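You operate a simulated robot arm through the tools that you are given. There is no shell and no other tool. Be economical: measure what you need, move in short steps, check, and stop when the job is done.

Carry out the task below with a simulated robot arm. There is one attempt and no reset: what you move stays moved.

JOB
Put things in order on the top of the right bench. At the end: the orange relay stands on top of the silver green band capacitor; the gold bronze fitting and the silver hub on the top of the right bench have changed places; the green nut driver from the top of the right bench is on the brown carton; whatever was shut is shut again. Leave all else as you found it, and nothing knocked over.

Only the result counts: the job must be done as asked and must still hold three seconds after the hand-in. Knocking over, shifting, dropping, spilling or breaking anything else fails it.

ROBOT AND FRAMES
A 6-joint arm with a two-finger parallel gripper, fixed in place. Base frame: the origin is at the foot of the arm, x ahead of it, y to its left, z up; the work surface is at about z = 800. Readings come in mm, rad, newtons and seconds.
With the tool pointing down near the work surface it reaches from about 240 to 640 mm from the base axis. Its first joint turns from -1.152 to 1.152 rad. Payload 2.7 kg.
The TCP is the grasp point between the finger pads, 23 mm short of the fingertips. In the tool frame z runs along the fingers and y along their closing line. The gripper opens to 94 mm. The fingers are 38 mm wide and 10 mm thick; the gripper's body (54 by 96 mm) begins 39 mm behind the TCP.
Orientation is that of the tool frame in the base frame, as [roll, pitch, yaw] about the fixed x, y, z axes, in that order (R = Rz(yaw) Ry(pitch) Rx(roll)). With the fingers straight down and closing along the base's y, the tool's x points along the base's -x, its y along +y and its z along -z.

CONTROLS
- The arm moves only by the tool play_rows. Its argument "steps" is a list of rows, each a list of 7 numbers: the shift along the tool's x, y, z in mm, then the turn, a rotation vector about the tool's x, y, z in rad, then the opening in per cent of the stroke, from 0 (shut) to 100 (fully open). In form: [[tx, ty, tz, wx, wy, wz, gripper], ...]. A call has 1 to 8 rows; each row shifts and turns the commanded pose from where the row before left it, along the tool's axes as they then stand. Each row takes 0.2 s and may step no farther than 50 mm and 0.15 rad from the row before; otherwise, or with a gripper value out of range, the whole call is refused. A pose out of reach is approached as far as the arm can. The call stops where the force on the tool passes 40 N (or 10 N more than at its start, if that is more) or the arm is blocked; 0.2 s more then pass. Each finger travels about 45 mm/s and halts on what it meets, pressing with about 36 N; the grip force reading is that of the motor and also rises with nothing between the fingers. The clock runs only during rows and for 0.2 s after the last one: add rows that do not move to give the fingers time. It gives the time, the measured TCP pose, the force on the tool (base axes), the opening and the grip force at its end, in the units of the frame above (readings bear some noise).
- Cameras (640 x 400 px; columns grow to the right, rows downward): "scene" is fixed at [62.9, -420.8, 1409.1]; the picture's right is [0.88, -0.48, 0.00], its down [-0.26, -0.47, -0.84] and it looks along [0.40, 0.74, -0.54] (base axes); focal length 311 px, centre (320, 200). "wrist" rides on the gripper at [86, 16, -74] in the tool frame; the picture's right is [-0.18, 0.98, 0.00], its down [-0.58, -0.11, -0.81] and it looks along [-0.79, -0.15, 0.59] (tool axes); focal length 243 px, centre (320, 200). There is no depth. A picture from a camera that has moved, and an enlarged one, comes with that camera's place and axes in the base frame and with its lens.
- get_image(camera): a new picture of that camera. No time passes.
- enlarge(camera, box): a new picture of the part [left, top, right, bottom] of that camera's present view, enlarged. No time passes.
- close_job(): hands the job in; it is judged then, once.

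Go step by step. Nothing tells you positions but the pictures and the camera data: compare them with the known pose of the tool, close in by small moves and look again before you grip or let go. The budget is 120 turns and 84 pictures, counting those below and the enlarged ones. Unless the task says otherwise, let go and move clear before handing in, and close with one line.

The tools are called after ">>>" as a command line: name --pt "numbers of a row" for each row, then --argument value for the rest, lists and objects as JSON in quotes. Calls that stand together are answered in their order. play_rows: Moves the arm, as the interface text tells. Its arguments: {"type":"object","properties":{"steps":{"type":"array","items":{"type":"array","items":{"type":"number"}}}},"required":["steps"]} The other tools are called the same way: get_image (camera) takes a picture; enlarge (camera, box) takes an enlarged picture of a part of a camera's view; close_job () hands the job in.

At the start:

```text
time: 0.0
ee_pos: [483.3, -60.4, 1141.9]
tool_rot: [3.14, 0.0, 3.141]
ft_force: [-0.5, -0.1, 0.0]
gripper_width: 93.7
grip_force: 0.0
```

scene: 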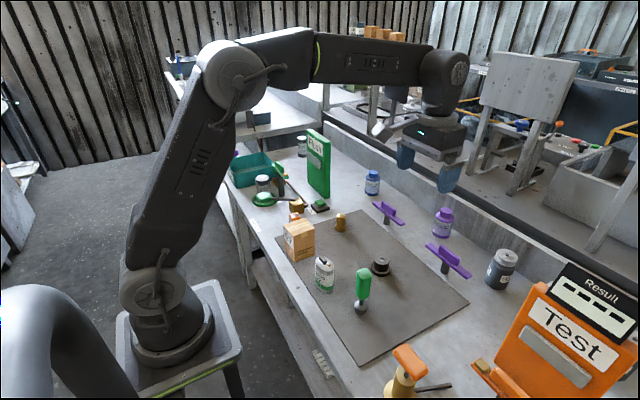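
wrist: 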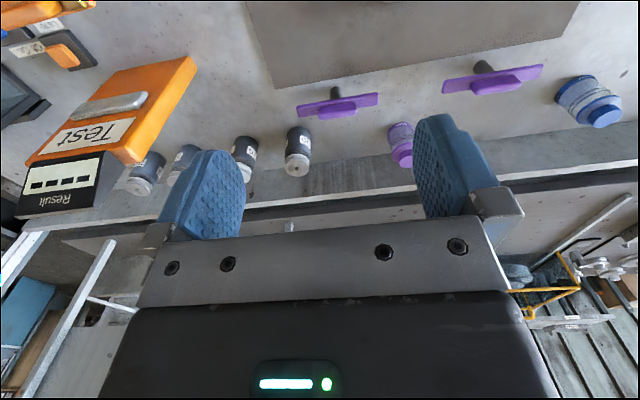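

I see a bench with a mat holding a carton, a capacitor, a green tool and small parts. I'll enlarge the scene to identify the objects.

>>> enlarge --camera "scene" --box '[220, 120, 380, 220]'

>>> enlarge --camera "scene" --box '[270, 195, 478, 325]'

>>> enlarge --camera "scene" --box '[360, 180, 640, 398]'

```text
4.00 times, centred on (300, 170) of scene
camera zoom: at [62.9, -420.8, 1409.1], right [0.88, -0.48, 0.0], down [-0.26, -0.47, -0.84], along [0.4, 0.74, -0.54], focal length 1244 px, centre (400, 320)
```

zoom: 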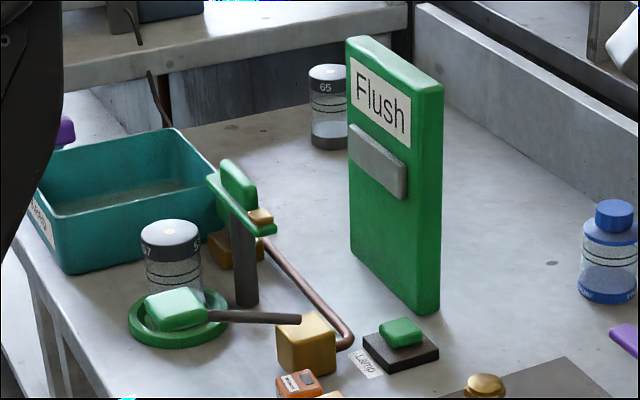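

```text
3.08 times, centred on (374, 260) of scene
camera zoom: at [62.9, -420.8, 1409.1], right [0.88, -0.48, 0.0], down [-0.26, -0.47, -0.84], along [0.4, 0.74, -0.54], focal length 957 px, centre (154, 15)
```

zoom: 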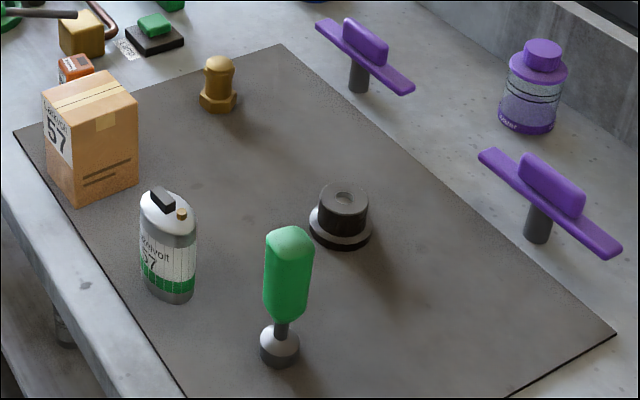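

```text
1.83 times, centred on (500, 289) of scene
camera zoom: at [62.9, -420.8, 1409.1], right [0.88, -0.48, 0.0], down [-0.26, -0.47, -0.84], along [0.4, 0.74, -0.54], focal length 571 px, centre (-10, 37)
```

zoom: 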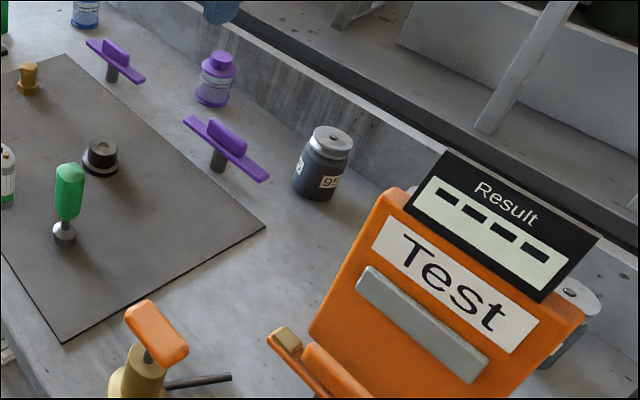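

I take the mat to hold the driver near (368,-54), the capacitor near (325,43), the hub near (485,24), the fitting near (491,235), the carton around (334,200) and the relay behind it near (372,322). Next I'll move back for a wrist view.

>>> play_rows --pt "36 24 18 0 0 0 100" --pt "36 24 18 0 0 0 100" --pt "36 24 18 0 0 0 100" --pt "36 24 18 0 0 0 100" --pt "36 24 18 0 0 0 100" --pt "0 0 0 0 0 0 100"

>>> get_image --camera "wrist"

>>> get_image --camera "scene"

```text
time: 1.4
ee_pos: [301.5, 60.1, 1050.6]
tool_rot: [3.14, 0.0, 3.141]
ft_force: [-0.3, 0.5, -0.4]
gripper_width: 94.0
grip_force: 0.1
```

```text
78 pictures are left
camera wrist: at [214.9, 76.5, 1122.9], right [0.18, 0.98, 0.0], down [0.58, -0.11, 0.81], along [0.79, -0.15, -0.59], focal length 243 px, centre (320, 200)
```

wrist: 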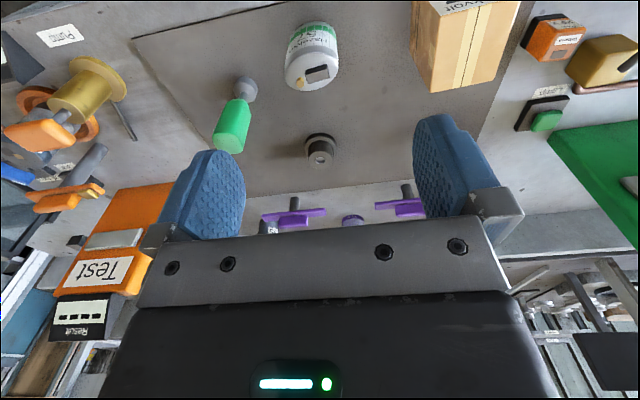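

```text
77 pictures are left
```

scene: 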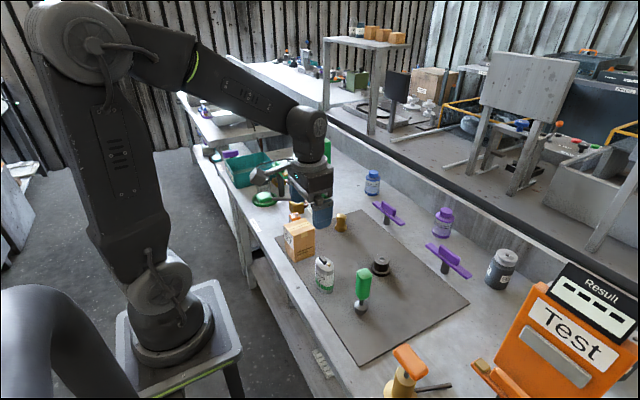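

The wrist view shows the mat with all parts. I'll enlarge the details.

>>> enlarge --camera "wrist" --box '[190, 10, 350, 110]'

>>> enlarge --camera "wrist" --box '[400, 0, 640, 150]'

>>> enlarge --camera "scene" --box '[272, 195, 352, 245]'

>>> enlarge --camera "scene" --box '[300, 245, 396, 305]'

```text
4.00 times, centred on (270, 60) of wrist
camera zoom: at [214.9, 76.5, 1122.9], right [0.18, 0.98, 0.0], down [0.58, -0.11, 0.81], along [0.79, -0.15, -0.59], focal length 970 px, centre (520, 760)
```

zoom: 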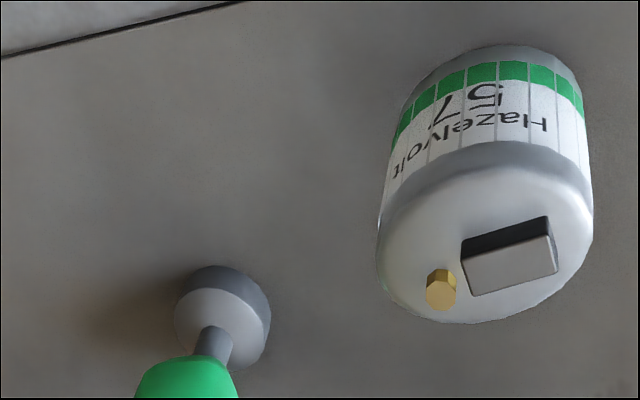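

```text
2.67 times, centred on (520, 75) of wrist
camera zoom: at [214.9, 76.5, 1122.9], right [0.18, 0.98, 0.0], down [0.58, -0.11, 0.81], along [0.79, -0.15, -0.59], focal length 647 px, centre (-213, 533)
```

zoom: 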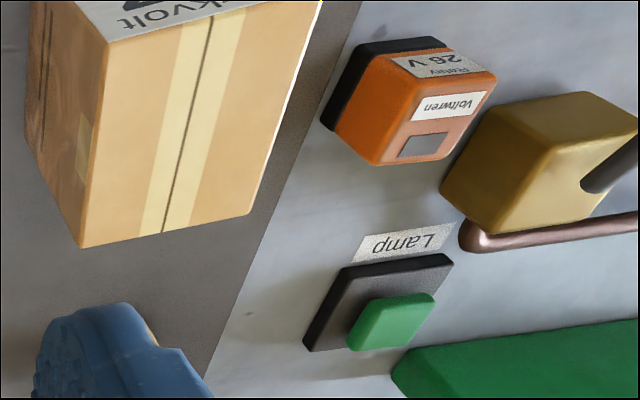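

```text
8.00 times, centred on (312, 220) of scene
camera zoom: at [62.9, -420.8, 1409.1], right [0.88, -0.48, 0.0], down [-0.26, -0.47, -0.84], along [0.4, 0.74, -0.54], focal length 2489 px, centre (384, 40)
```

zoom: 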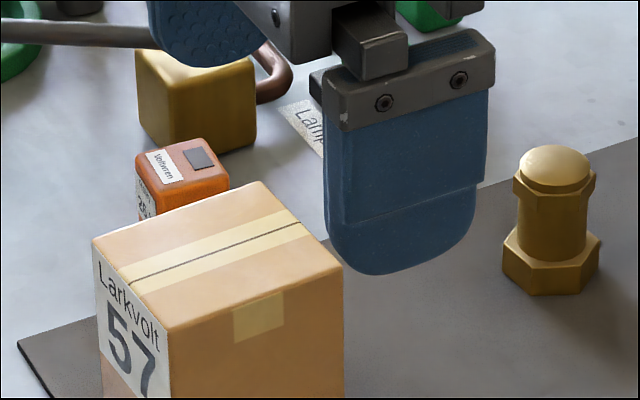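

```text
6.67 times, centred on (348, 275) of scene
camera zoom: at [62.9, -420.8, 1409.1], right [0.88, -0.48, 0.0], down [-0.26, -0.47, -0.84], along [0.4, 0.74, -0.54], focal length 2074 px, centre (133, -300)
```

zoom: 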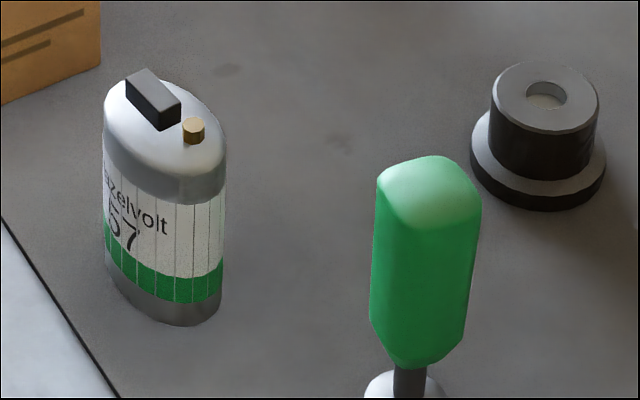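

The relay sits around (366,300) close to a gold valve block. I'll move above it to see its yaw and clearances.

>>> play_rows --pt "-5 48 10 0 0 0 100" --pt "-5 48 10 0 0 0 100" --pt "-5 48 10 0 0 0 100" --pt "-5 48 10 0 0 0 100" --pt "0 48 10 0 0 0 100" --pt "0 0 0 0 0 0 100"

>>> get_image --camera "wrist"

```text
time: 2.8
ee_pos: [320.0, 296.4, 1005.5]
tool_rot: [3.141, 0.002, -3.141]
ft_force: [0.0, 0.7, 0.8]
gripper_width: 94.3
grip_force: 0.2
```

```text
72 pictures are left
camera wrist: at [233.8, 313.8, 1077.5], right [0.18, 0.98, 0.0], down [0.58, -0.11, 0.81], along [0.79, -0.15, -0.59], focal length 243 px, centre (320, 200)
```

wrist: 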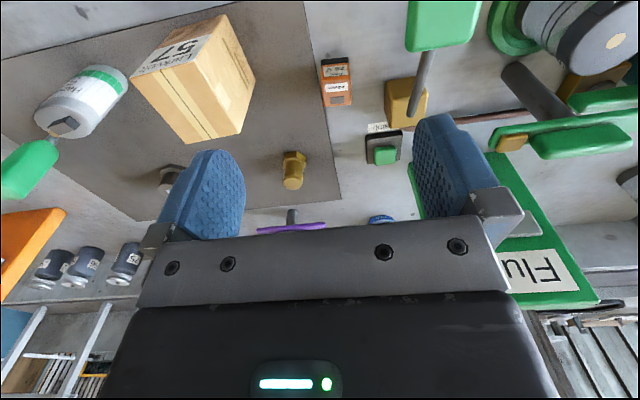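

>>> enlarge --camera "wrist" --box '[272, 40, 432, 140]'

```text
4.00 times, centred on (352, 90) of wrist
camera zoom: at [233.8, 313.8, 1077.5], right [0.18, 0.98, 0.0], down [0.58, -0.11, 0.81], along [0.79, -0.15, -0.59], focal length 970 px, centre (192, 640)
```

zoom: 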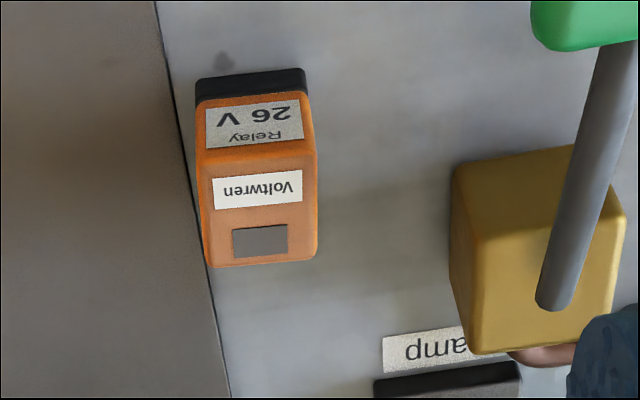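

The relay centre is about (372,305), roughly 30x32x39 mm and yawed about -0.09 rad, with clear gaps either side. I'll align above it.

>>> play_rows --pt "-26 5 40 0 0 0 75" --pt "-26 4 40 0 0 0 75" --pt "0 0 0 0 0 0.09 70" --pt "0 0 20 0 0 0 66" --pt "0 0 20 0 0 0 66" --pt "0 0 0 0 0 0 66"

>>> get_image --camera "wrist"

>>> get_image --camera "scene"

```text
time: 4.2
ee_pos: [376.2, 307.7, 883.0]
tool_rot: [-3.14, 0.0, 3.052]
ft_force: [-0.2, -0.2, -0.1]
gripper_width: 62.0
grip_force: 0.1
```

```text
70 pictures are left
camera wrist: at [291.3, 332.2, 956.3], right [0.27, 0.96, 0.0], down [0.57, -0.16, 0.81], along [0.78, -0.22, -0.59], focal length 243 px, centre (320, 200)
```

wrist: 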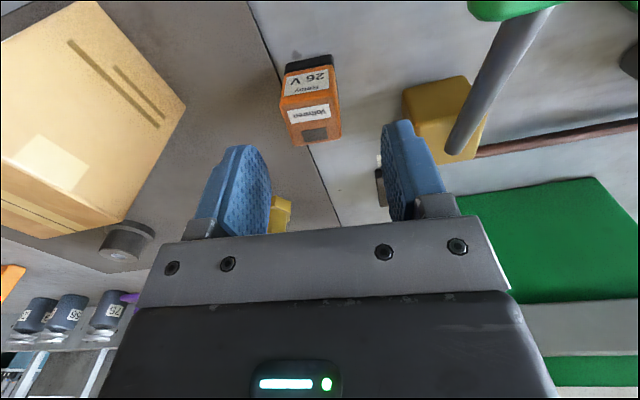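

```text
69 pictures are left
```

scene: 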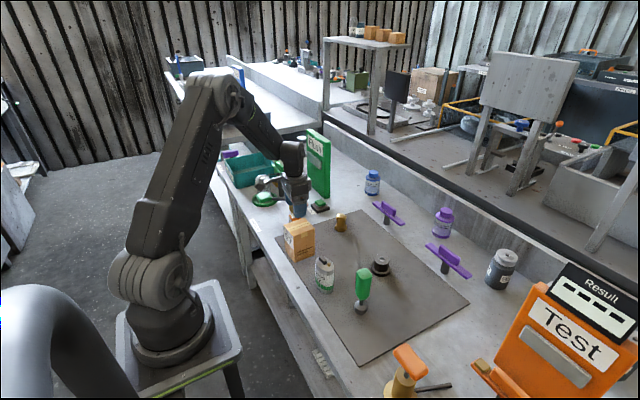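

The relay re-measures to about (372,305.5), so I'll correct by about 4 mm, descend and grip.

>>> play_rows --pt "3.8 -2.7 0 0 0 0 66" --pt "0 0 25 0 0 0 66" --pt "0 0 20 0 0 0 66" --pt "0 0 10 0 0 0 66" --pt "0 0 0 0 0 0 66"

>>> get_image --camera "wrist"

```text
time: 5.4
ee_pos: [371.7, 306.5, 827.6]
tool_rot: [3.142, -0.001, 3.052]
ft_force: [0.5, 0.0, 0.8]
gripper_width: 62.0
grip_force: 0.1
```

```text
68 pictures are left
camera wrist: at [287.0, 331.1, 901.4], right [0.27, 0.96, 0.0], down [0.57, -0.16, 0.81], along [0.78, -0.22, -0.59], focal length 243 px, centre (320, 200)
```

wrist: 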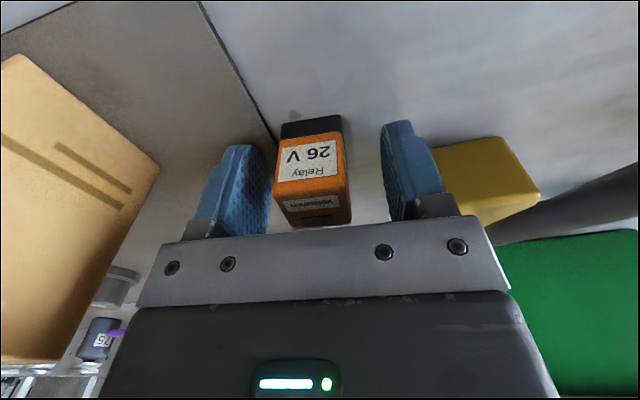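

The relay is centred between the fingers, so I'll close on it and lift.

>>> play_rows --pt "0 0 0 0 0 0 40" --pt "0 0 0 0 0 0 25" --pt "0 0 0 0 0 0 22" --pt "0 0 0 0 0 0 22" --pt "0 0 0 0 0 0 22"

```text
time: 6.6
ee_pos: [372.0, 307.0, 828.8]
tool_rot: [3.14, -0.001, 3.051]
ft_force: [0.4, -0.4, -0.9]
gripper_width: 29.2
grip_force: 35.7
```

The relay is gripped (29 mm). The capacitor's black block top is around (329,53,896) and the gold terminal near (333,34,893). I'll lift and carry the relay over.

>>> play_rows --pt "0 0 -30 0 0 0 22" --pt "0 0 -45 0 0 0 22" --pt "0 0 -45 0 0 0 22" --pt "0 0 -45 0 0 0 22" --pt "0 0 0 0 0 -0.09 22" --pt "8 -40 0 0 0 0 22" --pt "8 -43 0 0 0 0 22" --pt "8 -43 0 0 0 0 22"

>>> play_rows --pt "8 -43 0 0 0 0 22" --pt "6 -43 0 0 0 0 22" --pt "5 -43 0 0 0 0 22" --pt "0 0 20 0 0 0 22" --pt "0 0 0 0 0 0 22"

>>> get_image --camera "wrist"

>>> enlarge --camera "scene" --box '[280, 205, 376, 295]'

```text
time: 8.4
ee_pos: [346.2, 179.9, 991.6]
tool_rot: [-3.141, -0.001, -3.14]
ft_force: [-0.9, -0.2, 0.7]
gripper_width: 20.6
grip_force: 0.2
```

```text
time: 9.6
ee_pos: [327.9, 52.4, 972.4]
tool_rot: [3.141, 0.0, -3.141]
ft_force: [-0.1, -0.7, 0.8]
gripper_width: 20.7
grip_force: 0.1
```

```text
67 pictures are left
camera wrist: at [240.7, 68.3, 1045.3], right [0.18, 0.98, 0.0], down [0.58, -0.11, 0.81], along [0.79, -0.15, -0.59], focal length 243 px, centre (320, 200)
```

wrist: 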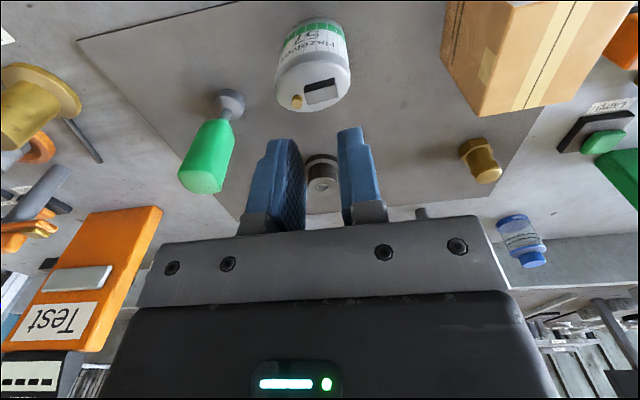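

```text
4.44 times, centred on (328, 250) of scene
camera zoom: at [62.9, -420.8, 1409.1], right [0.88, -0.48, 0.0], down [-0.26, -0.47, -0.84], along [0.4, 0.74, -0.54], focal length 1383 px, centre (284, -22)
```

zoom: 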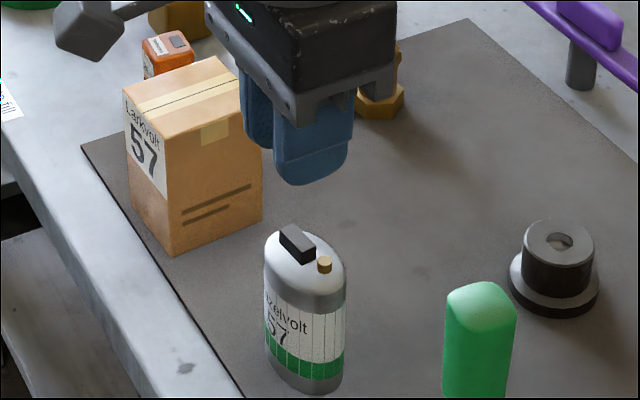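

The gripper closed to 20.7 mm, so the relay slipped and is still at its start place. I'll check it, and measure the capacitor from here.

>>> enlarge --camera "wrist" --box '[256, 10, 384, 130]'

>>> enlarge --camera "scene" --box '[280, 195, 340, 235]'

```text
3.33 times, centred on (320, 70) of wrist
camera zoom: at [240.7, 68.3, 1045.3], right [0.18, 0.98, 0.0], down [0.58, -0.11, 0.81], along [0.79, -0.15, -0.59], focal length 809 px, centre (320, 633)
```

zoom: 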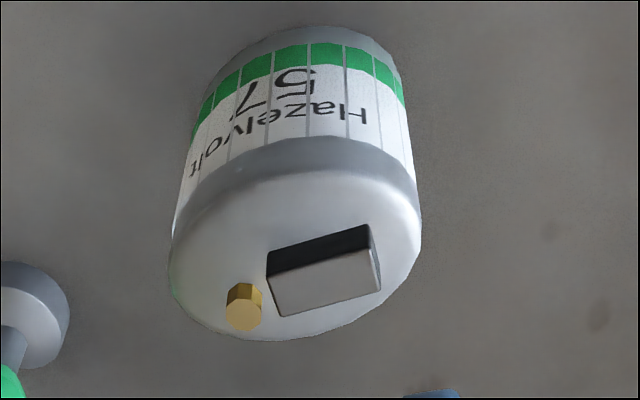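

```text
10.00 times, centred on (310, 215) of scene
camera zoom: at [62.9, -420.8, 1409.1], right [0.88, -0.48, 0.0], down [-0.26, -0.47, -0.84], along [0.4, 0.74, -0.54], focal length 3111 px, centre (420, 50)
```

zoom: 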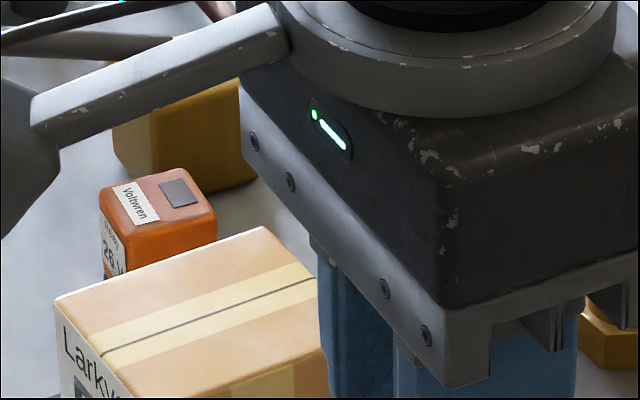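

The relay is still upright. The capacitor block is confirmed at (328,53) with yaw about 0.12. I'll go back and re-measure the relay.

>>> play_rows --pt "0 0 -25 0 0 0 66" --pt "0 49 0 0 0 0 66" --pt "0 49 0 0 0 0 66" --pt "0 49 0 0 0 0 66" --pt "0 49 0 0 0 0 66" --pt "-20 45 0 0 0 0 66" --pt "0 0 40 0 0 0 66" --pt "0 0 0 0 0 0 66"

>>> enlarge --camera "wrist" --box '[240, 30, 400, 130]'

```text
time: 11.4
ee_pos: [347.4, 291.1, 955.0]
tool_rot: [-3.141, 0.001, 3.14]
ft_force: [0.2, 0.1, 0.3]
gripper_width: 61.9
grip_force: 0.1
```

```text
4.00 times, centred on (320, 80) of wrist
camera zoom: at [261.3, 307.9, 1028.7], right [0.18, 0.98, 0.0], down [0.58, -0.11, 0.81], along [0.79, -0.15, -0.59], focal length 970 px, centre (320, 680)
```

zoom: 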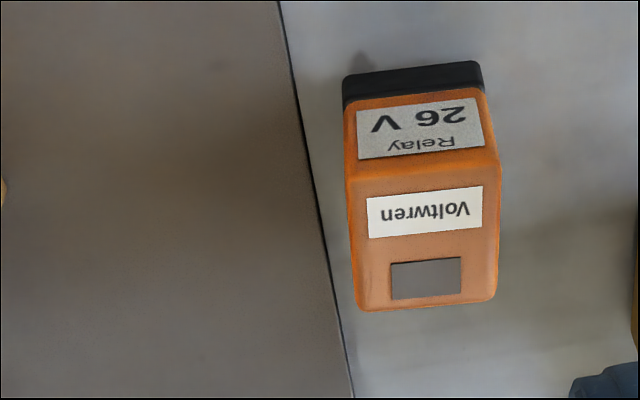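

The relay centre is now about (371.4,309) with yaw about -0.07. I'll align, descend, close fully and lift slowly.

>>> play_rows --pt "-24 18 0 0 0 0 66" --pt "0 0 0 0 0 0.07 66" --pt "0 0 40 0 0 0 66" --pt "0 0 40 0 0 0 66" --pt "0 0 30 0 0 0 66" --pt "0 0 19 0 0 0 66" --pt "0 0 0 0 0 0 66"

>>> enlarge --camera "wrist" --box '[180, 90, 480, 278]'

```text
time: 13.0
ee_pos: [373.6, 311.0, 827.5]
tool_rot: [-3.141, 0.0, 3.071]
ft_force: [0.7, -0.3, 0.1]
gripper_width: 62.0
grip_force: 0.1
```

```text
2.13 times, centred on (330, 184) of wrist
camera zoom: at [287.8, 333.6, 900.1], right [0.25, 0.97, 0.0], down [0.57, -0.15, 0.81], along [0.78, -0.2, -0.59], focal length 516 px, centre (299, 234)
```

zoom: 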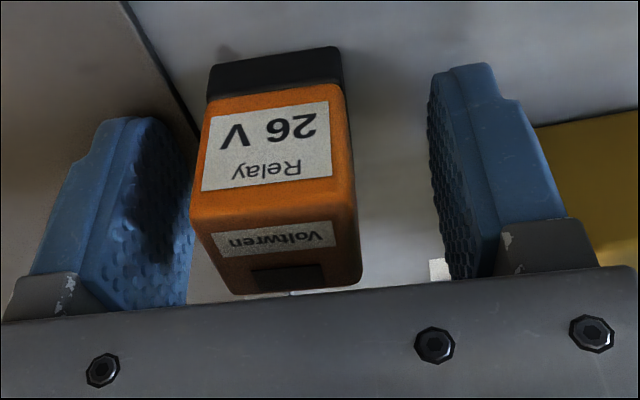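

The fingers straddle the relay. I'll close fully and lift slowly.

>>> play_rows --pt "0 -2 2 0 0 0 55" --pt "0 0 0 0 0 0 30" --pt "0 0 0 0 0 0 0" --pt "0 0 0 0 0 0 0" --pt "0 0 0 0 0 0 0" --pt "0 0 0 0 0 0 0"

>>> play_rows --pt "0 0 -2 0 0 0 0" --pt "0 0 -3 0 0 0 0" --pt "0 0 -5 0 0 0 0" --pt "0 0 -5 0 0 0 0" --pt "0 0 -5 0 0 0 0" --pt "0 0 0 0 0 0 0"

>>> get_image --camera "wrist"

```text
time: 14.2
ee_pos: [374.1, 307.0, 827.0]
tool_rot: [-3.138, 0.0, 3.072]
ft_force: [-1.0, -4.3, 5.3]
gripper_width: 29.4
grip_force: 35.5
stopped in row 5: the force on the tool passed its limit (the readings are from after the stop); the commanded pose is now the measured one
```

```text
time: 15.6
ee_pos: [374.0, 307.0, 845.3]
tool_rot: [-3.139, 0.001, 3.071]
ft_force: [-0.1, 0.2, -0.6]
gripper_width: 29.6
grip_force: 36.4
```

```text
61 pictures are left
camera wrist: at [289.2, 331.1, 918.4], right [0.25, 0.97, 0.0], down [0.57, -0.15, 0.81], along [0.78, -0.2, -0.59], focal length 243 px, centre (320, 200)
```

wrist: 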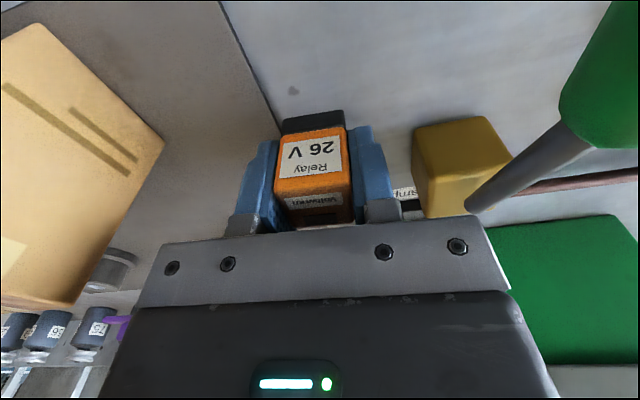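

The relay is lifting with the grip held. I'll continue slowly.

>>> play_rows --pt "0 0 -8 0 0 0 0" --pt "0 0 -12 0 0 0 0" --pt "0 0 -20 0 0 0 0" --pt "0 0 -25 0 0 0 0" --pt "0 0 -25 0 0 0 0" --pt "0 0 -25 0 0 0 0" --pt "0 0 -10 0 0 0 0" --pt "0 0 0 0 0 0 0"

>>> get_image --camera "wrist"

```text
time: 17.4
ee_pos: [375.9, 309.0, 970.4]
tool_rot: [-3.137, -0.001, 3.072]
ft_force: [-0.4, -0.1, -1.3]
gripper_width: 29.4
grip_force: 36.0
```

```text
60 pictures are left
camera wrist: at [289.9, 331.8, 1043.7], right [0.25, 0.97, 0.0], down [0.57, -0.15, 0.81], along [0.78, -0.2, -0.59], focal length 243 px, centre (320, 200)
```

wrist: 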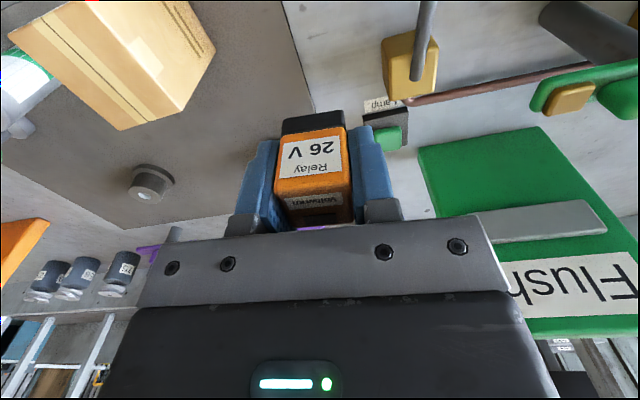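

The relay is held 27 mm above its base, and its centre sits about 3.5 mm toward the base from the TCP. I'll carry it over the capacitor gently.

>>> play_rows --pt "1.2 -12 0 0 0 0 0" --pt "2.5 -25 0 0 0 0 0" --pt "4 -40 0 0 0 0 0" --pt "4.5 -45 0 0 0 0 0" --pt "4.5 -45 0 0 0 0 0" --pt "4 -40 0 0 0 0 0" --pt "3 -32 0 0 0 0 0" --pt "2 -19.5 0 0 0 0 0"

>>> play_rows --pt "0 0 0 0 0 -0.085 0" --pt "0 0 0 0 0 -0.085 0" --pt "0 0 10 0 0 0 0" --pt "0 0 0 0 0 0 0"

>>> get_image --camera "wrist"

>>> enlarge --camera "scene" --box '[290, 215, 370, 300]'

```text
time: 19.2
ee_pos: [330.4, 49.1, 971.4]
tool_rot: [-3.141, 0.0, 3.074]
ft_force: [0.3, 0.7, -1.5]
gripper_width: 29.6
grip_force: 36.3
```

```text
time: 20.2
ee_pos: [331.0, 51.7, 964.3]
tool_rot: [-3.139, 0.0, -3.041]
ft_force: [0.0, 0.1, -1.0]
gripper_width: 29.4
grip_force: 36.1
```

```text
59 pictures are left
camera wrist: at [243.1, 59.7, 1035.8], right [0.08, 1.0, 0.0], down [0.59, -0.05, 0.81], along [0.8, -0.07, -0.59], focal length 243 px, centre (320, 200)
```

wrist: 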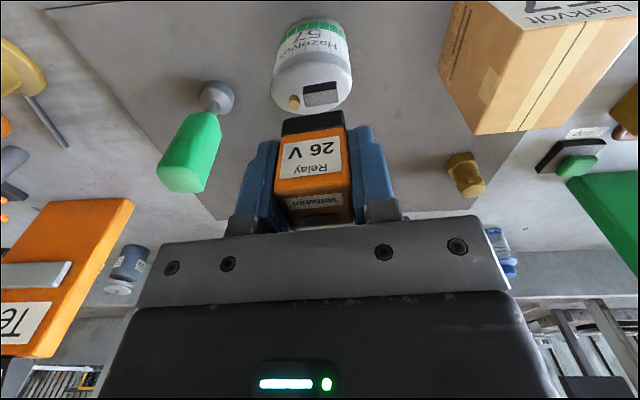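

```text
4.71 times, centred on (330, 258) of scene
camera zoom: at [62.9, -420.8, 1409.1], right [0.88, -0.48, 0.0], down [-0.26, -0.47, -0.84], along [0.4, 0.74, -0.54], focal length 1464 px, centre (273, -71)
```

zoom: 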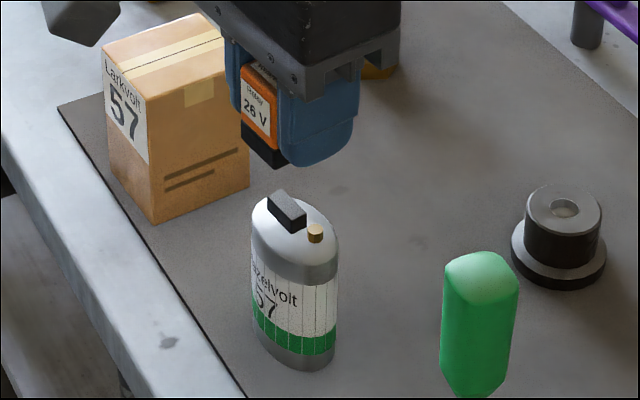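

The relay is above the block. I'll shift by 1.5 mm and descend near contact, then look.

>>> play_rows --pt "0 1.5 10 0 0 0 0" --pt "0 0 14 0 0 0 0" --pt "0 0 8 0 0 0 0" --pt "0 0 0 0 0 0 0"

>>> enlarge --camera "wrist" --box '[220, 40, 420, 240]'

>>> enlarge --camera "scene" --box '[300, 235, 350, 285]'

```text
time: 21.2
ee_pos: [330.7, 54.2, 930.4]
tool_rot: [-3.141, 0.001, -3.04]
ft_force: [-0.8, 0.2, -0.9]
gripper_width: 29.7
grip_force: 35.8
```

```text
2.00 times, centred on (320, 140) of wrist
camera zoom: at [243.1, 61.7, 1002.9], right [0.08, 1.0, 0.0], down [0.59, -0.05, 0.81], along [0.8, -0.07, -0.59], focal length 485 px, centre (320, 320)
```

zoom: 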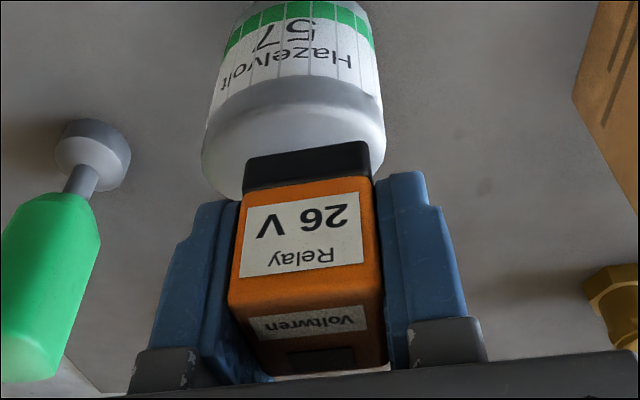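

```text
8.00 times, centred on (325, 260) of scene
camera zoom: at [62.9, -420.8, 1409.1], right [0.88, -0.48, 0.0], down [-0.26, -0.47, -0.84], along [0.4, 0.74, -0.54], focal length 2489 px, centre (280, -280)
```

zoom: 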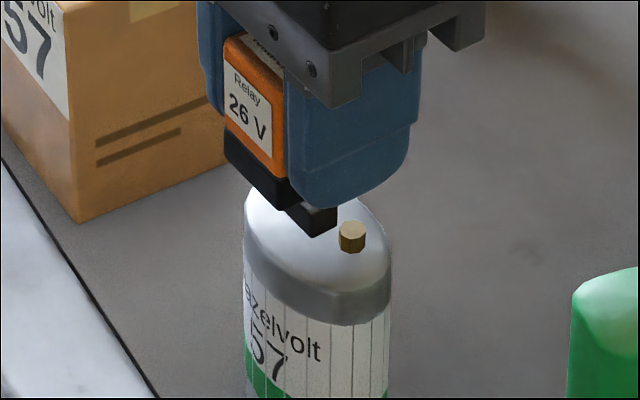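

The relay is aligned over the block at about (327.5,54). I'll lower it in small steps until contact.

>>> play_rows --pt "-0.7 -0.7 2 0 0 0 0" --pt "0 0 1.5 0 0 0 0" --pt "0 0 1 0 0 0 0" --pt "0 0 0 0 0 0 0"

>>> play_rows --pt "0 0 1 0 0 0 0" --pt "0 0 0 0 0 0 0"

>>> enlarge --camera "scene" --box '[300, 235, 350, 285]'

```text
time: 22.2
ee_pos: [331.8, 52.6, 926.6]
tool_rot: [-3.141, 0.0, -3.041]
ft_force: [0.3, 0.0, -0.3]
gripper_width: 29.4
grip_force: 35.8
```

```text
time: 22.8
ee_pos: [331.7, 52.0, 924.9]
tool_rot: [-3.141, 0.001, -3.039]
ft_force: [-0.6, 0.3, -0.5]
gripper_width: 29.4
grip_force: 36.2
```

```text
8.00 times, centred on (325, 260) of scene
camera zoom: at [62.9, -420.8, 1409.1], right [0.88, -0.48, 0.0], down [-0.26, -0.47, -0.84], along [0.4, 0.74, -0.54], focal length 2489 px, centre (280, -280)
```

zoom: 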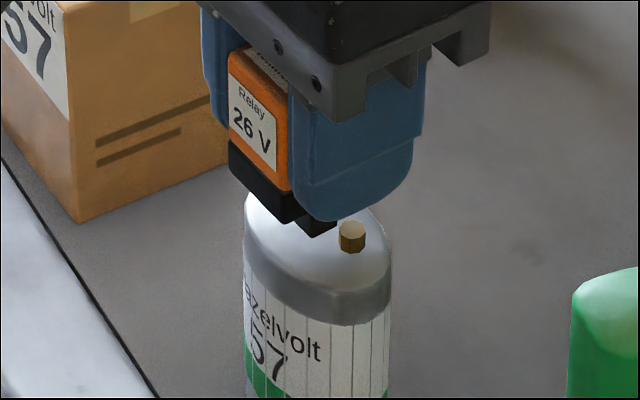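

Not in contact yet. I'll go on in 1 mm steps, watching the force.

>>> play_rows --pt "0 0 1 0 0 0 0" --pt "0 0 1 0 0 0 0" --pt "0 0 0 0 0 0 0"

>>> play_rows --pt "0 0 1 0 0 0 0" --pt "0 0 0 0 0 0 0"

```text
time: 23.6
ee_pos: [331.3, 52.7, 921.8]
tool_rot: [-3.141, 0.0, -3.039]
ft_force: [0.1, -0.3, -0.7]
gripper_width: 29.5
grip_force: 36.0
```

```text
time: 24.2
ee_pos: [330.9, 51.9, 922.3]
tool_rot: [-3.14, 0.0, -3.042]
ft_force: [-0.4, -0.7, -0.5]
gripper_width: 29.5
grip_force: 35.7
```

>>> play_rows --pt "0 0 1 0 0 0 0" --pt "0 0 0 0 0 0 0"

>>> enlarge --camera "scene" --box '[310, 242, 350, 272]'

```text
time: 24.8
ee_pos: [330.4, 51.0, 920.7]
tool_rot: [-3.14, 0.0, -3.041]
ft_force: [-0.7, 0.0, -0.5]
gripper_width: 29.6
grip_force: 36.1
```

```text
13.33 times, centred on (330, 257) of scene
camera zoom: at [62.9, -420.8, 1409.1], right [0.88, -0.48, 0.0], down [-0.26, -0.47, -0.84], along [0.4, 0.74, -0.54], focal length 4148 px, centre (187, -560)
```

zoom: 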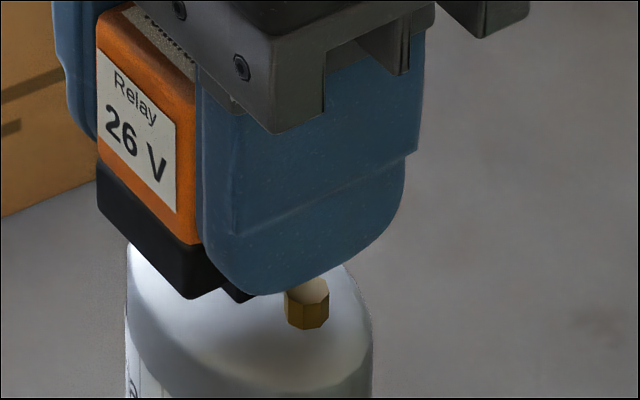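

>>> play_rows --pt "0 0 1 0 0 0 0" --pt "0 0 0 0 0 0 0"

>>> play_rows --pt "0 0 1 0 0 0 0" --pt "0 0 0 0 0 0 0"

>>> enlarge --camera "scene" --box '[310, 242, 350, 272]'

```text
time: 25.4
ee_pos: [331.9, 51.7, 920.1]
tool_rot: [-3.139, 0.001, -3.04]
ft_force: [0.3, 0.1, -1.6]
gripper_width: 29.3
grip_force: 35.9
```

```text
time: 26.0
ee_pos: [330.3, 53.2, 919.3]
tool_rot: [-3.138, 0.0, -3.041]
ft_force: [-0.2, -0.1, -1.1]
gripper_width: 29.4
grip_force: 36.1
```

```text
13.33 times, centred on (330, 257) of scene
camera zoom: at [62.9, -420.8, 1409.1], right [0.88, -0.48, 0.0], down [-0.26, -0.47, -0.84], along [0.4, 0.74, -0.54], focal length 4148 px, centre (187, -560)
```

zoom: 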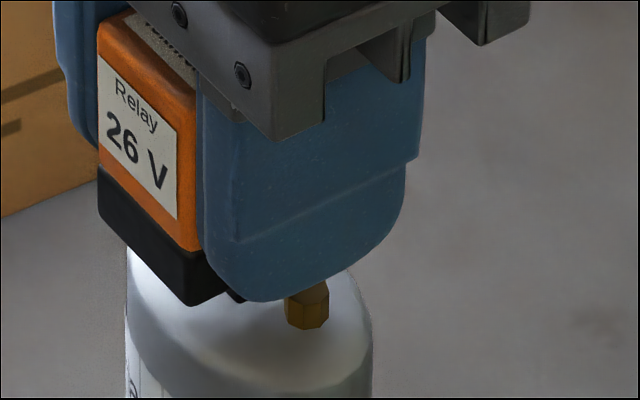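

>>> play_rows --pt "0 0 1 0 0 0 0" --pt "0 0 0 0 0 0 0"

>>> play_rows --pt "0 0 1 0 0 0 0" --pt "0 0 0 0 0 0 0"

>>> enlarge --camera "wrist" --box '[220, 40, 420, 240]'

```text
time: 26.6
ee_pos: [331.1, 52.9, 917.9]
tool_rot: [-3.14, -0.001, -3.039]
ft_force: [0.6, 1.0, -1.6]
gripper_width: 29.7
grip_force: 36.4
```

```text
time: 27.2
ee_pos: [331.1, 53.0, 918.0]
tool_rot: [-3.141, 0.0, -3.041]
ft_force: [0.2, 0.9, -0.2]
gripper_width: 29.5
grip_force: 35.4
```

```text
2.00 times, centred on (320, 140) of wrist
camera zoom: at [243.7, 60.8, 990.1], right [0.08, 1.0, 0.0], down [0.59, -0.05, 0.81], along [0.8, -0.07, -0.59], focal length 485 px, centre (320, 320)
```

zoom: 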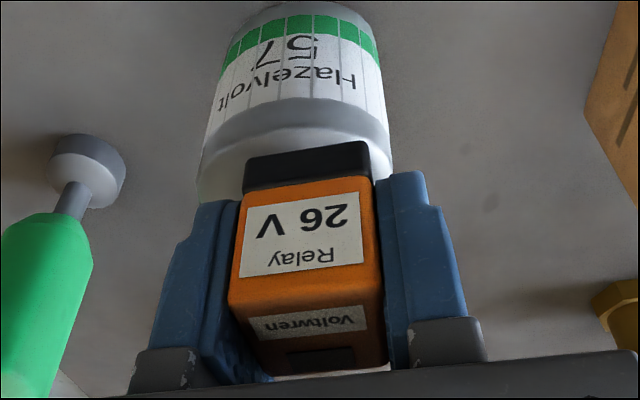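

>>> play_rows --pt "0 0 1 0 0 0 0" --pt "0 0 0 0 0 0 0"

>>> play_rows --pt "0 0 1 0 0 0 0" --pt "0 0 0 0 0 0 0"

>>> enlarge --camera "scene" --box '[310, 242, 350, 272]'

```text
time: 27.8
ee_pos: [332.3, 52.0, 916.4]
tool_rot: [-3.141, -0.001, -3.041]
ft_force: [0.3, 0.4, -0.9]
gripper_width: 29.4
grip_force: 35.5
```

```text
time: 28.4
ee_pos: [331.7, 53.0, 914.4]
tool_rot: [-3.14, -0.001, -3.041]
ft_force: [-0.1, 0.1, -0.4]
gripper_width: 29.2
grip_force: 35.7
```

```text
13.33 times, centred on (330, 257) of scene
camera zoom: at [62.9, -420.8, 1409.1], right [0.88, -0.48, 0.0], down [-0.26, -0.47, -0.84], along [0.4, 0.74, -0.54], focal length 4148 px, centre (187, -560)
```

zoom: 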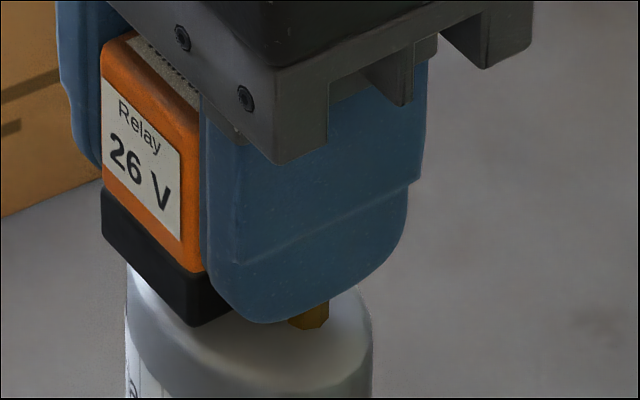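

>>> play_rows --pt "0 0 1 0 0 0 0" --pt "0 0 0 0 0 0 0"

>>> play_rows --pt "0 0 1 0 0 0 0" --pt "0 0 0 0 0 0 0"

```text
time: 29.0
ee_pos: [331.3, 52.8, 913.5]
tool_rot: [-3.14, -0.003, -3.042]
ft_force: [0.1, 0.0, -0.7]
gripper_width: 29.4
grip_force: 36.3
```

```text
time: 29.6
ee_pos: [331.2, 53.0, 912.0]
tool_rot: [-3.141, 0.0, -3.039]
ft_force: [0.3, 0.9, -1.0]
gripper_width: 29.6
grip_force: 36.0
```

>>> enlarge --camera "scene" --box '[310, 242, 350, 272]'

>>> enlarge --camera "wrist" --box '[260, 60, 380, 160]'

```text
13.33 times, centred on (330, 257) of scene
camera zoom: at [62.9, -420.8, 1409.1], right [0.88, -0.48, 0.0], down [-0.26, -0.47, -0.84], along [0.4, 0.74, -0.54], focal length 4148 px, centre (187, -560)
```

zoom: 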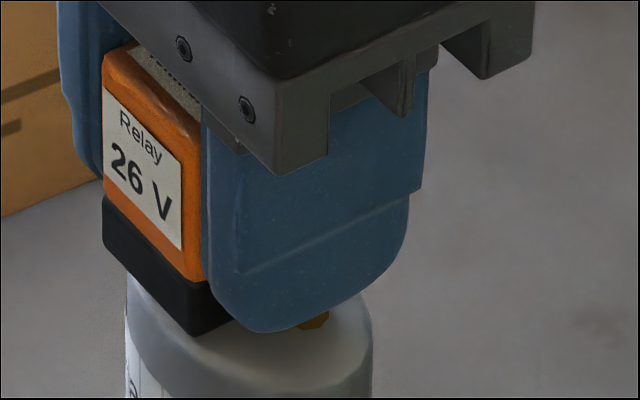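

```text
4.00 times, centred on (320, 110) of wrist
camera zoom: at [244.0, 60.4, 985.0], right [0.08, 1.0, 0.0], down [0.59, -0.05, 0.81], along [0.8, -0.07, -0.59], focal length 970 px, centre (320, 560)
```

zoom: 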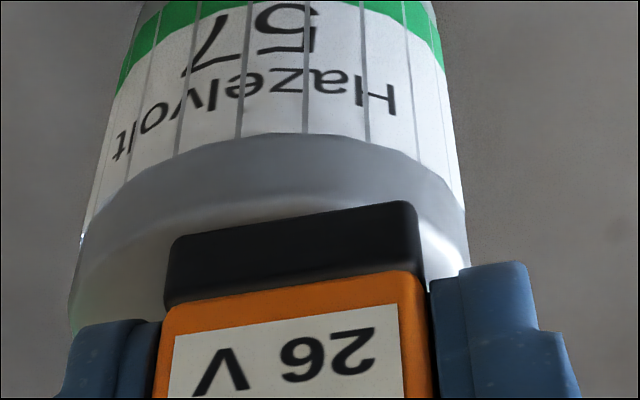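

No force yet, so my height estimate is a few mm high. I'll continue.

>>> play_rows --pt "0 0 1 0 0 0 0" --pt "0 0 0 0 0 0 0"

>>> play_rows --pt "0 0 1 0 0 0 0" --pt "0 0 0 0 0 0 0"

```text
time: 30.2
ee_pos: [331.8, 52.9, 910.6]
tool_rot: [-3.14, 0.0, -3.041]
ft_force: [0.3, 0.5, -0.3]
gripper_width: 29.1
grip_force: 35.9
```

```text
time: 30.8
ee_pos: [331.5, 52.6, 910.3]
tool_rot: [-3.139, 0.002, -3.041]
ft_force: [-0.5, 0.5, 14.4]
gripper_width: 29.5
grip_force: 36.5
```

Contact: +14 N at TCP z≈910. I'll check what touches before letting go.

>>> play_rows --pt "0 0 -0.5 0 0 0 0" --pt "0 0 0 0 0 0 0"

>>> enlarge --camera "scene" --box '[310, 242, 350, 272]'

>>> enlarge --camera "wrist" --box '[230, 70, 410, 200]'

```text
time: 31.4
ee_pos: [330.4, 52.8, 910.5]
tool_rot: [-3.14, 0.0, -3.041]
ft_force: [2.7, 1.1, 5.8]
gripper_width: 29.6
grip_force: 36.0
```

```text
13.33 times, centred on (330, 257) of scene
camera zoom: at [62.9, -420.7, 1409.1], right [0.88, -0.48, 0.0], down [-0.26, -0.47, -0.84], along [0.4, 0.74, -0.54], focal length 4148 px, centre (187, -560)
```

zoom: 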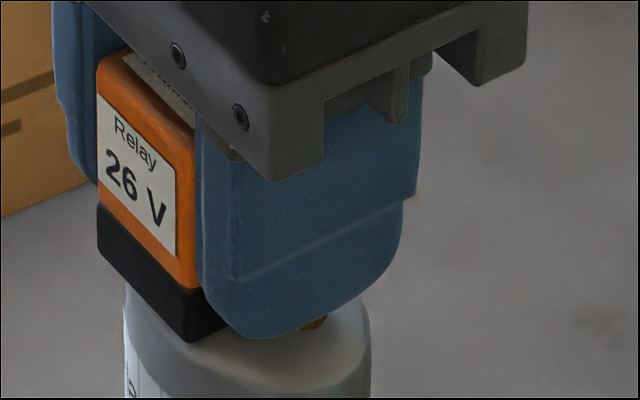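

```text
3.08 times, centred on (320, 135) of wrist
camera zoom: at [243.0, 60.7, 983.7], right [0.08, 1.0, 0.0], down [0.59, -0.05, 0.81], along [0.8, -0.07, -0.59], focal length 746 px, centre (320, 400)
```

zoom: 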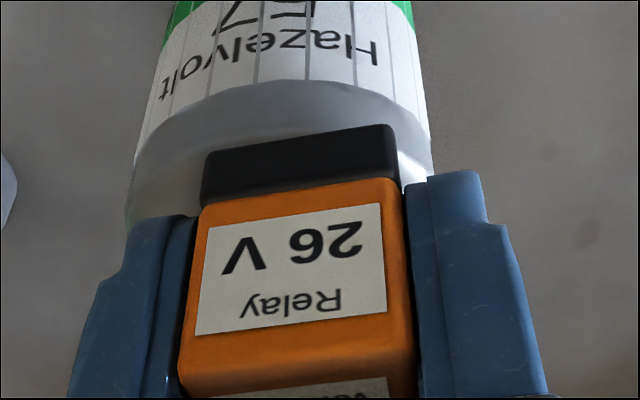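

The relay is seated on the capacitor and level. I'll open slowly and withdraw upward.

>>> play_rows --pt "0 0 0 0 0 0 33" --pt "0 0 0 0 0 0 40" --pt "0 0 0 0 0 0 50" --pt "0 0 0 0 0 0 55" --pt "0 0 0 0 0 0 55"

>>> enlarge --camera "scene" --box '[300, 235, 360, 275]'

```text
time: 32.6
ee_pos: [330.2, 52.7, 910.6]
tool_rot: [-3.141, -0.001, -3.04]
ft_force: [-1.2, 0.1, -0.1]
gripper_width: 51.3
grip_force: 0.2
```

```text
10.00 times, centred on (330, 255) of scene
camera zoom: at [62.9, -420.8, 1409.1], right [0.88, -0.48, 0.0], down [-0.26, -0.47, -0.84], along [0.4, 0.74, -0.54], focal length 3111 px, centre (220, -350)
```

zoom: 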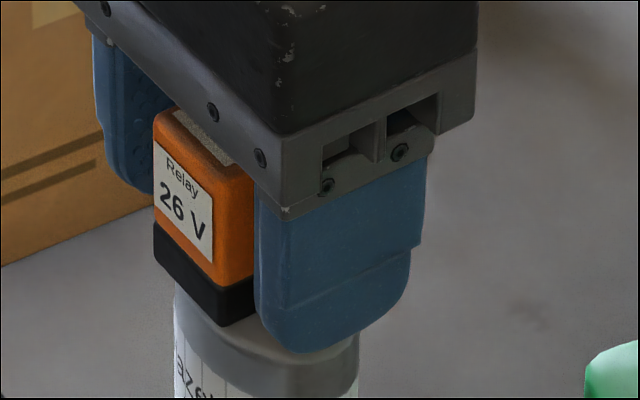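

The relay is standing on the capacitor. I'll withdraw upward and look.

>>> play_rows --pt "0 0 -10 0 0 0 55" --pt "0 0 -25 0 0 0 55" --pt "0 0 -40 0 0 0 55" --pt "0 0 -40 0 0 0 80" --pt "-10 -45 0 0 0 0 80" --pt "-10 -45 0 0 0 0 80" --pt "0 0 0 0 0 -0.1 80" --pt "0 0 0 0 0 0 80"

>>> get_image --camera "wrist"

>>> enlarge --camera "scene" --box '[290, 215, 410, 320]'

```text
time: 34.4
ee_pos: [361.4, -33.2, 1027.1]
tool_rot: [-3.141, 0.001, -2.94]
ft_force: [0.2, 0.5, 0.8]
gripper_width: 75.2
grip_force: 0.0
```

```text
45 pictures are left
camera wrist: at [273.7, -34.4, 1100.1], right [-0.02, 1.0, 0.0], down [0.59, 0.01, 0.81], along [0.81, 0.01, -0.59], focal length 243 px, centre (320, 200)
```

wrist: 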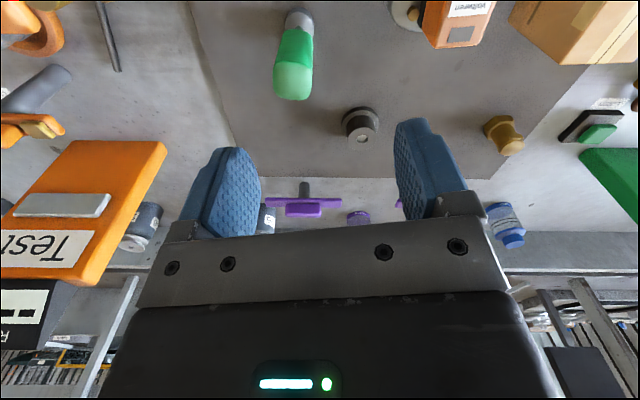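

```text
3.81 times, centred on (350, 268) of scene
camera zoom: at [62.9, -420.8, 1409.1], right [0.88, -0.48, 0.0], down [-0.26, -0.47, -0.84], along [0.4, 0.74, -0.54], focal length 1185 px, centre (206, -57)
```

zoom: 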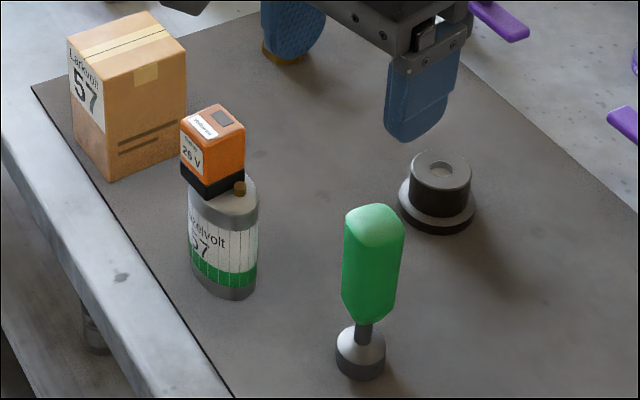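

The relay stands well on the capacitor. Now the nut driver: I'll measure it.

>>> enlarge --camera "wrist" --box '[220, 0, 396, 110]'

>>> enlarge --camera "scene" --box '[340, 260, 388, 320]'

```text
3.64 times, centred on (308, 55) of wrist
camera zoom: at [273.7, -34.4, 1100.1], right [-0.02, 1.0, 0.0], down [0.59, 0.01, 0.81], along [0.81, 0.01, -0.59], focal length 882 px, centre (364, 727)
```

zoom: 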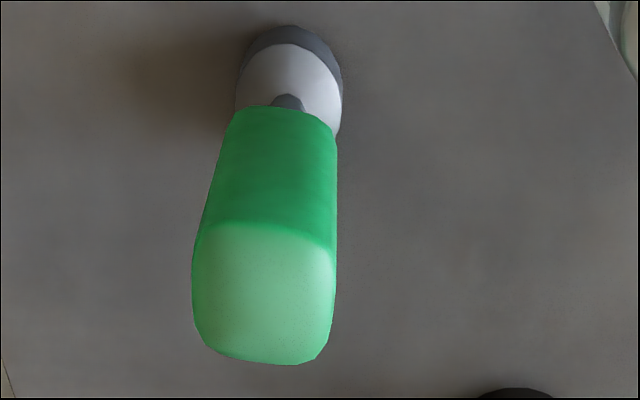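

```text
6.67 times, centred on (364, 290) of scene
camera zoom: at [62.9, -420.8, 1409.1], right [0.88, -0.48, 0.0], down [-0.26, -0.47, -0.84], along [0.4, 0.74, -0.54], focal length 2074 px, centre (27, -400)
```

zoom: 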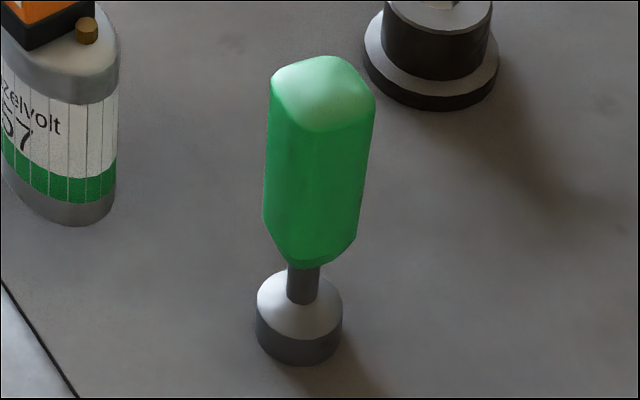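

The driver stands at about (371.5,-54) with its top near 915, a 30 mm square handle and yaw about -0.1. I'll align above it.

>>> play_rows --pt "0 0 0 0 0 0.15 80" --pt "0 0 0 0 0 0.15 75" --pt "-12 -20 0 0 0 0 70" --pt "0 0 40 0 0 0 70" --pt "0 0 30 0 0 0 70" --pt "0 0 0 0 0 0 70"

>>> get_image --camera "wrist"

```text
time: 35.8
ee_pos: [370.3, -54.3, 958.5]
tool_rot: [-3.141, 0.002, 3.042]
ft_force: [-0.3, -0.1, 0.3]
gripper_width: 65.6
grip_force: 0.1
```

```text
41 pictures are left
camera wrist: at [285.6, -29.0, 1030.7], right [0.28, 0.96, 0.0], down [0.57, -0.16, 0.81], along [0.77, -0.23, -0.59], focal length 243 px, centre (320, 200)
```

wrist: 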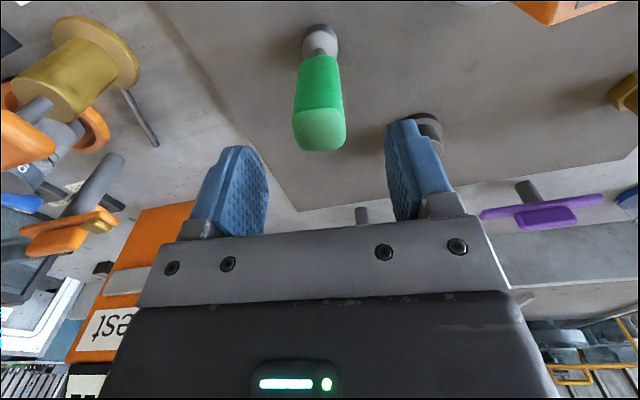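

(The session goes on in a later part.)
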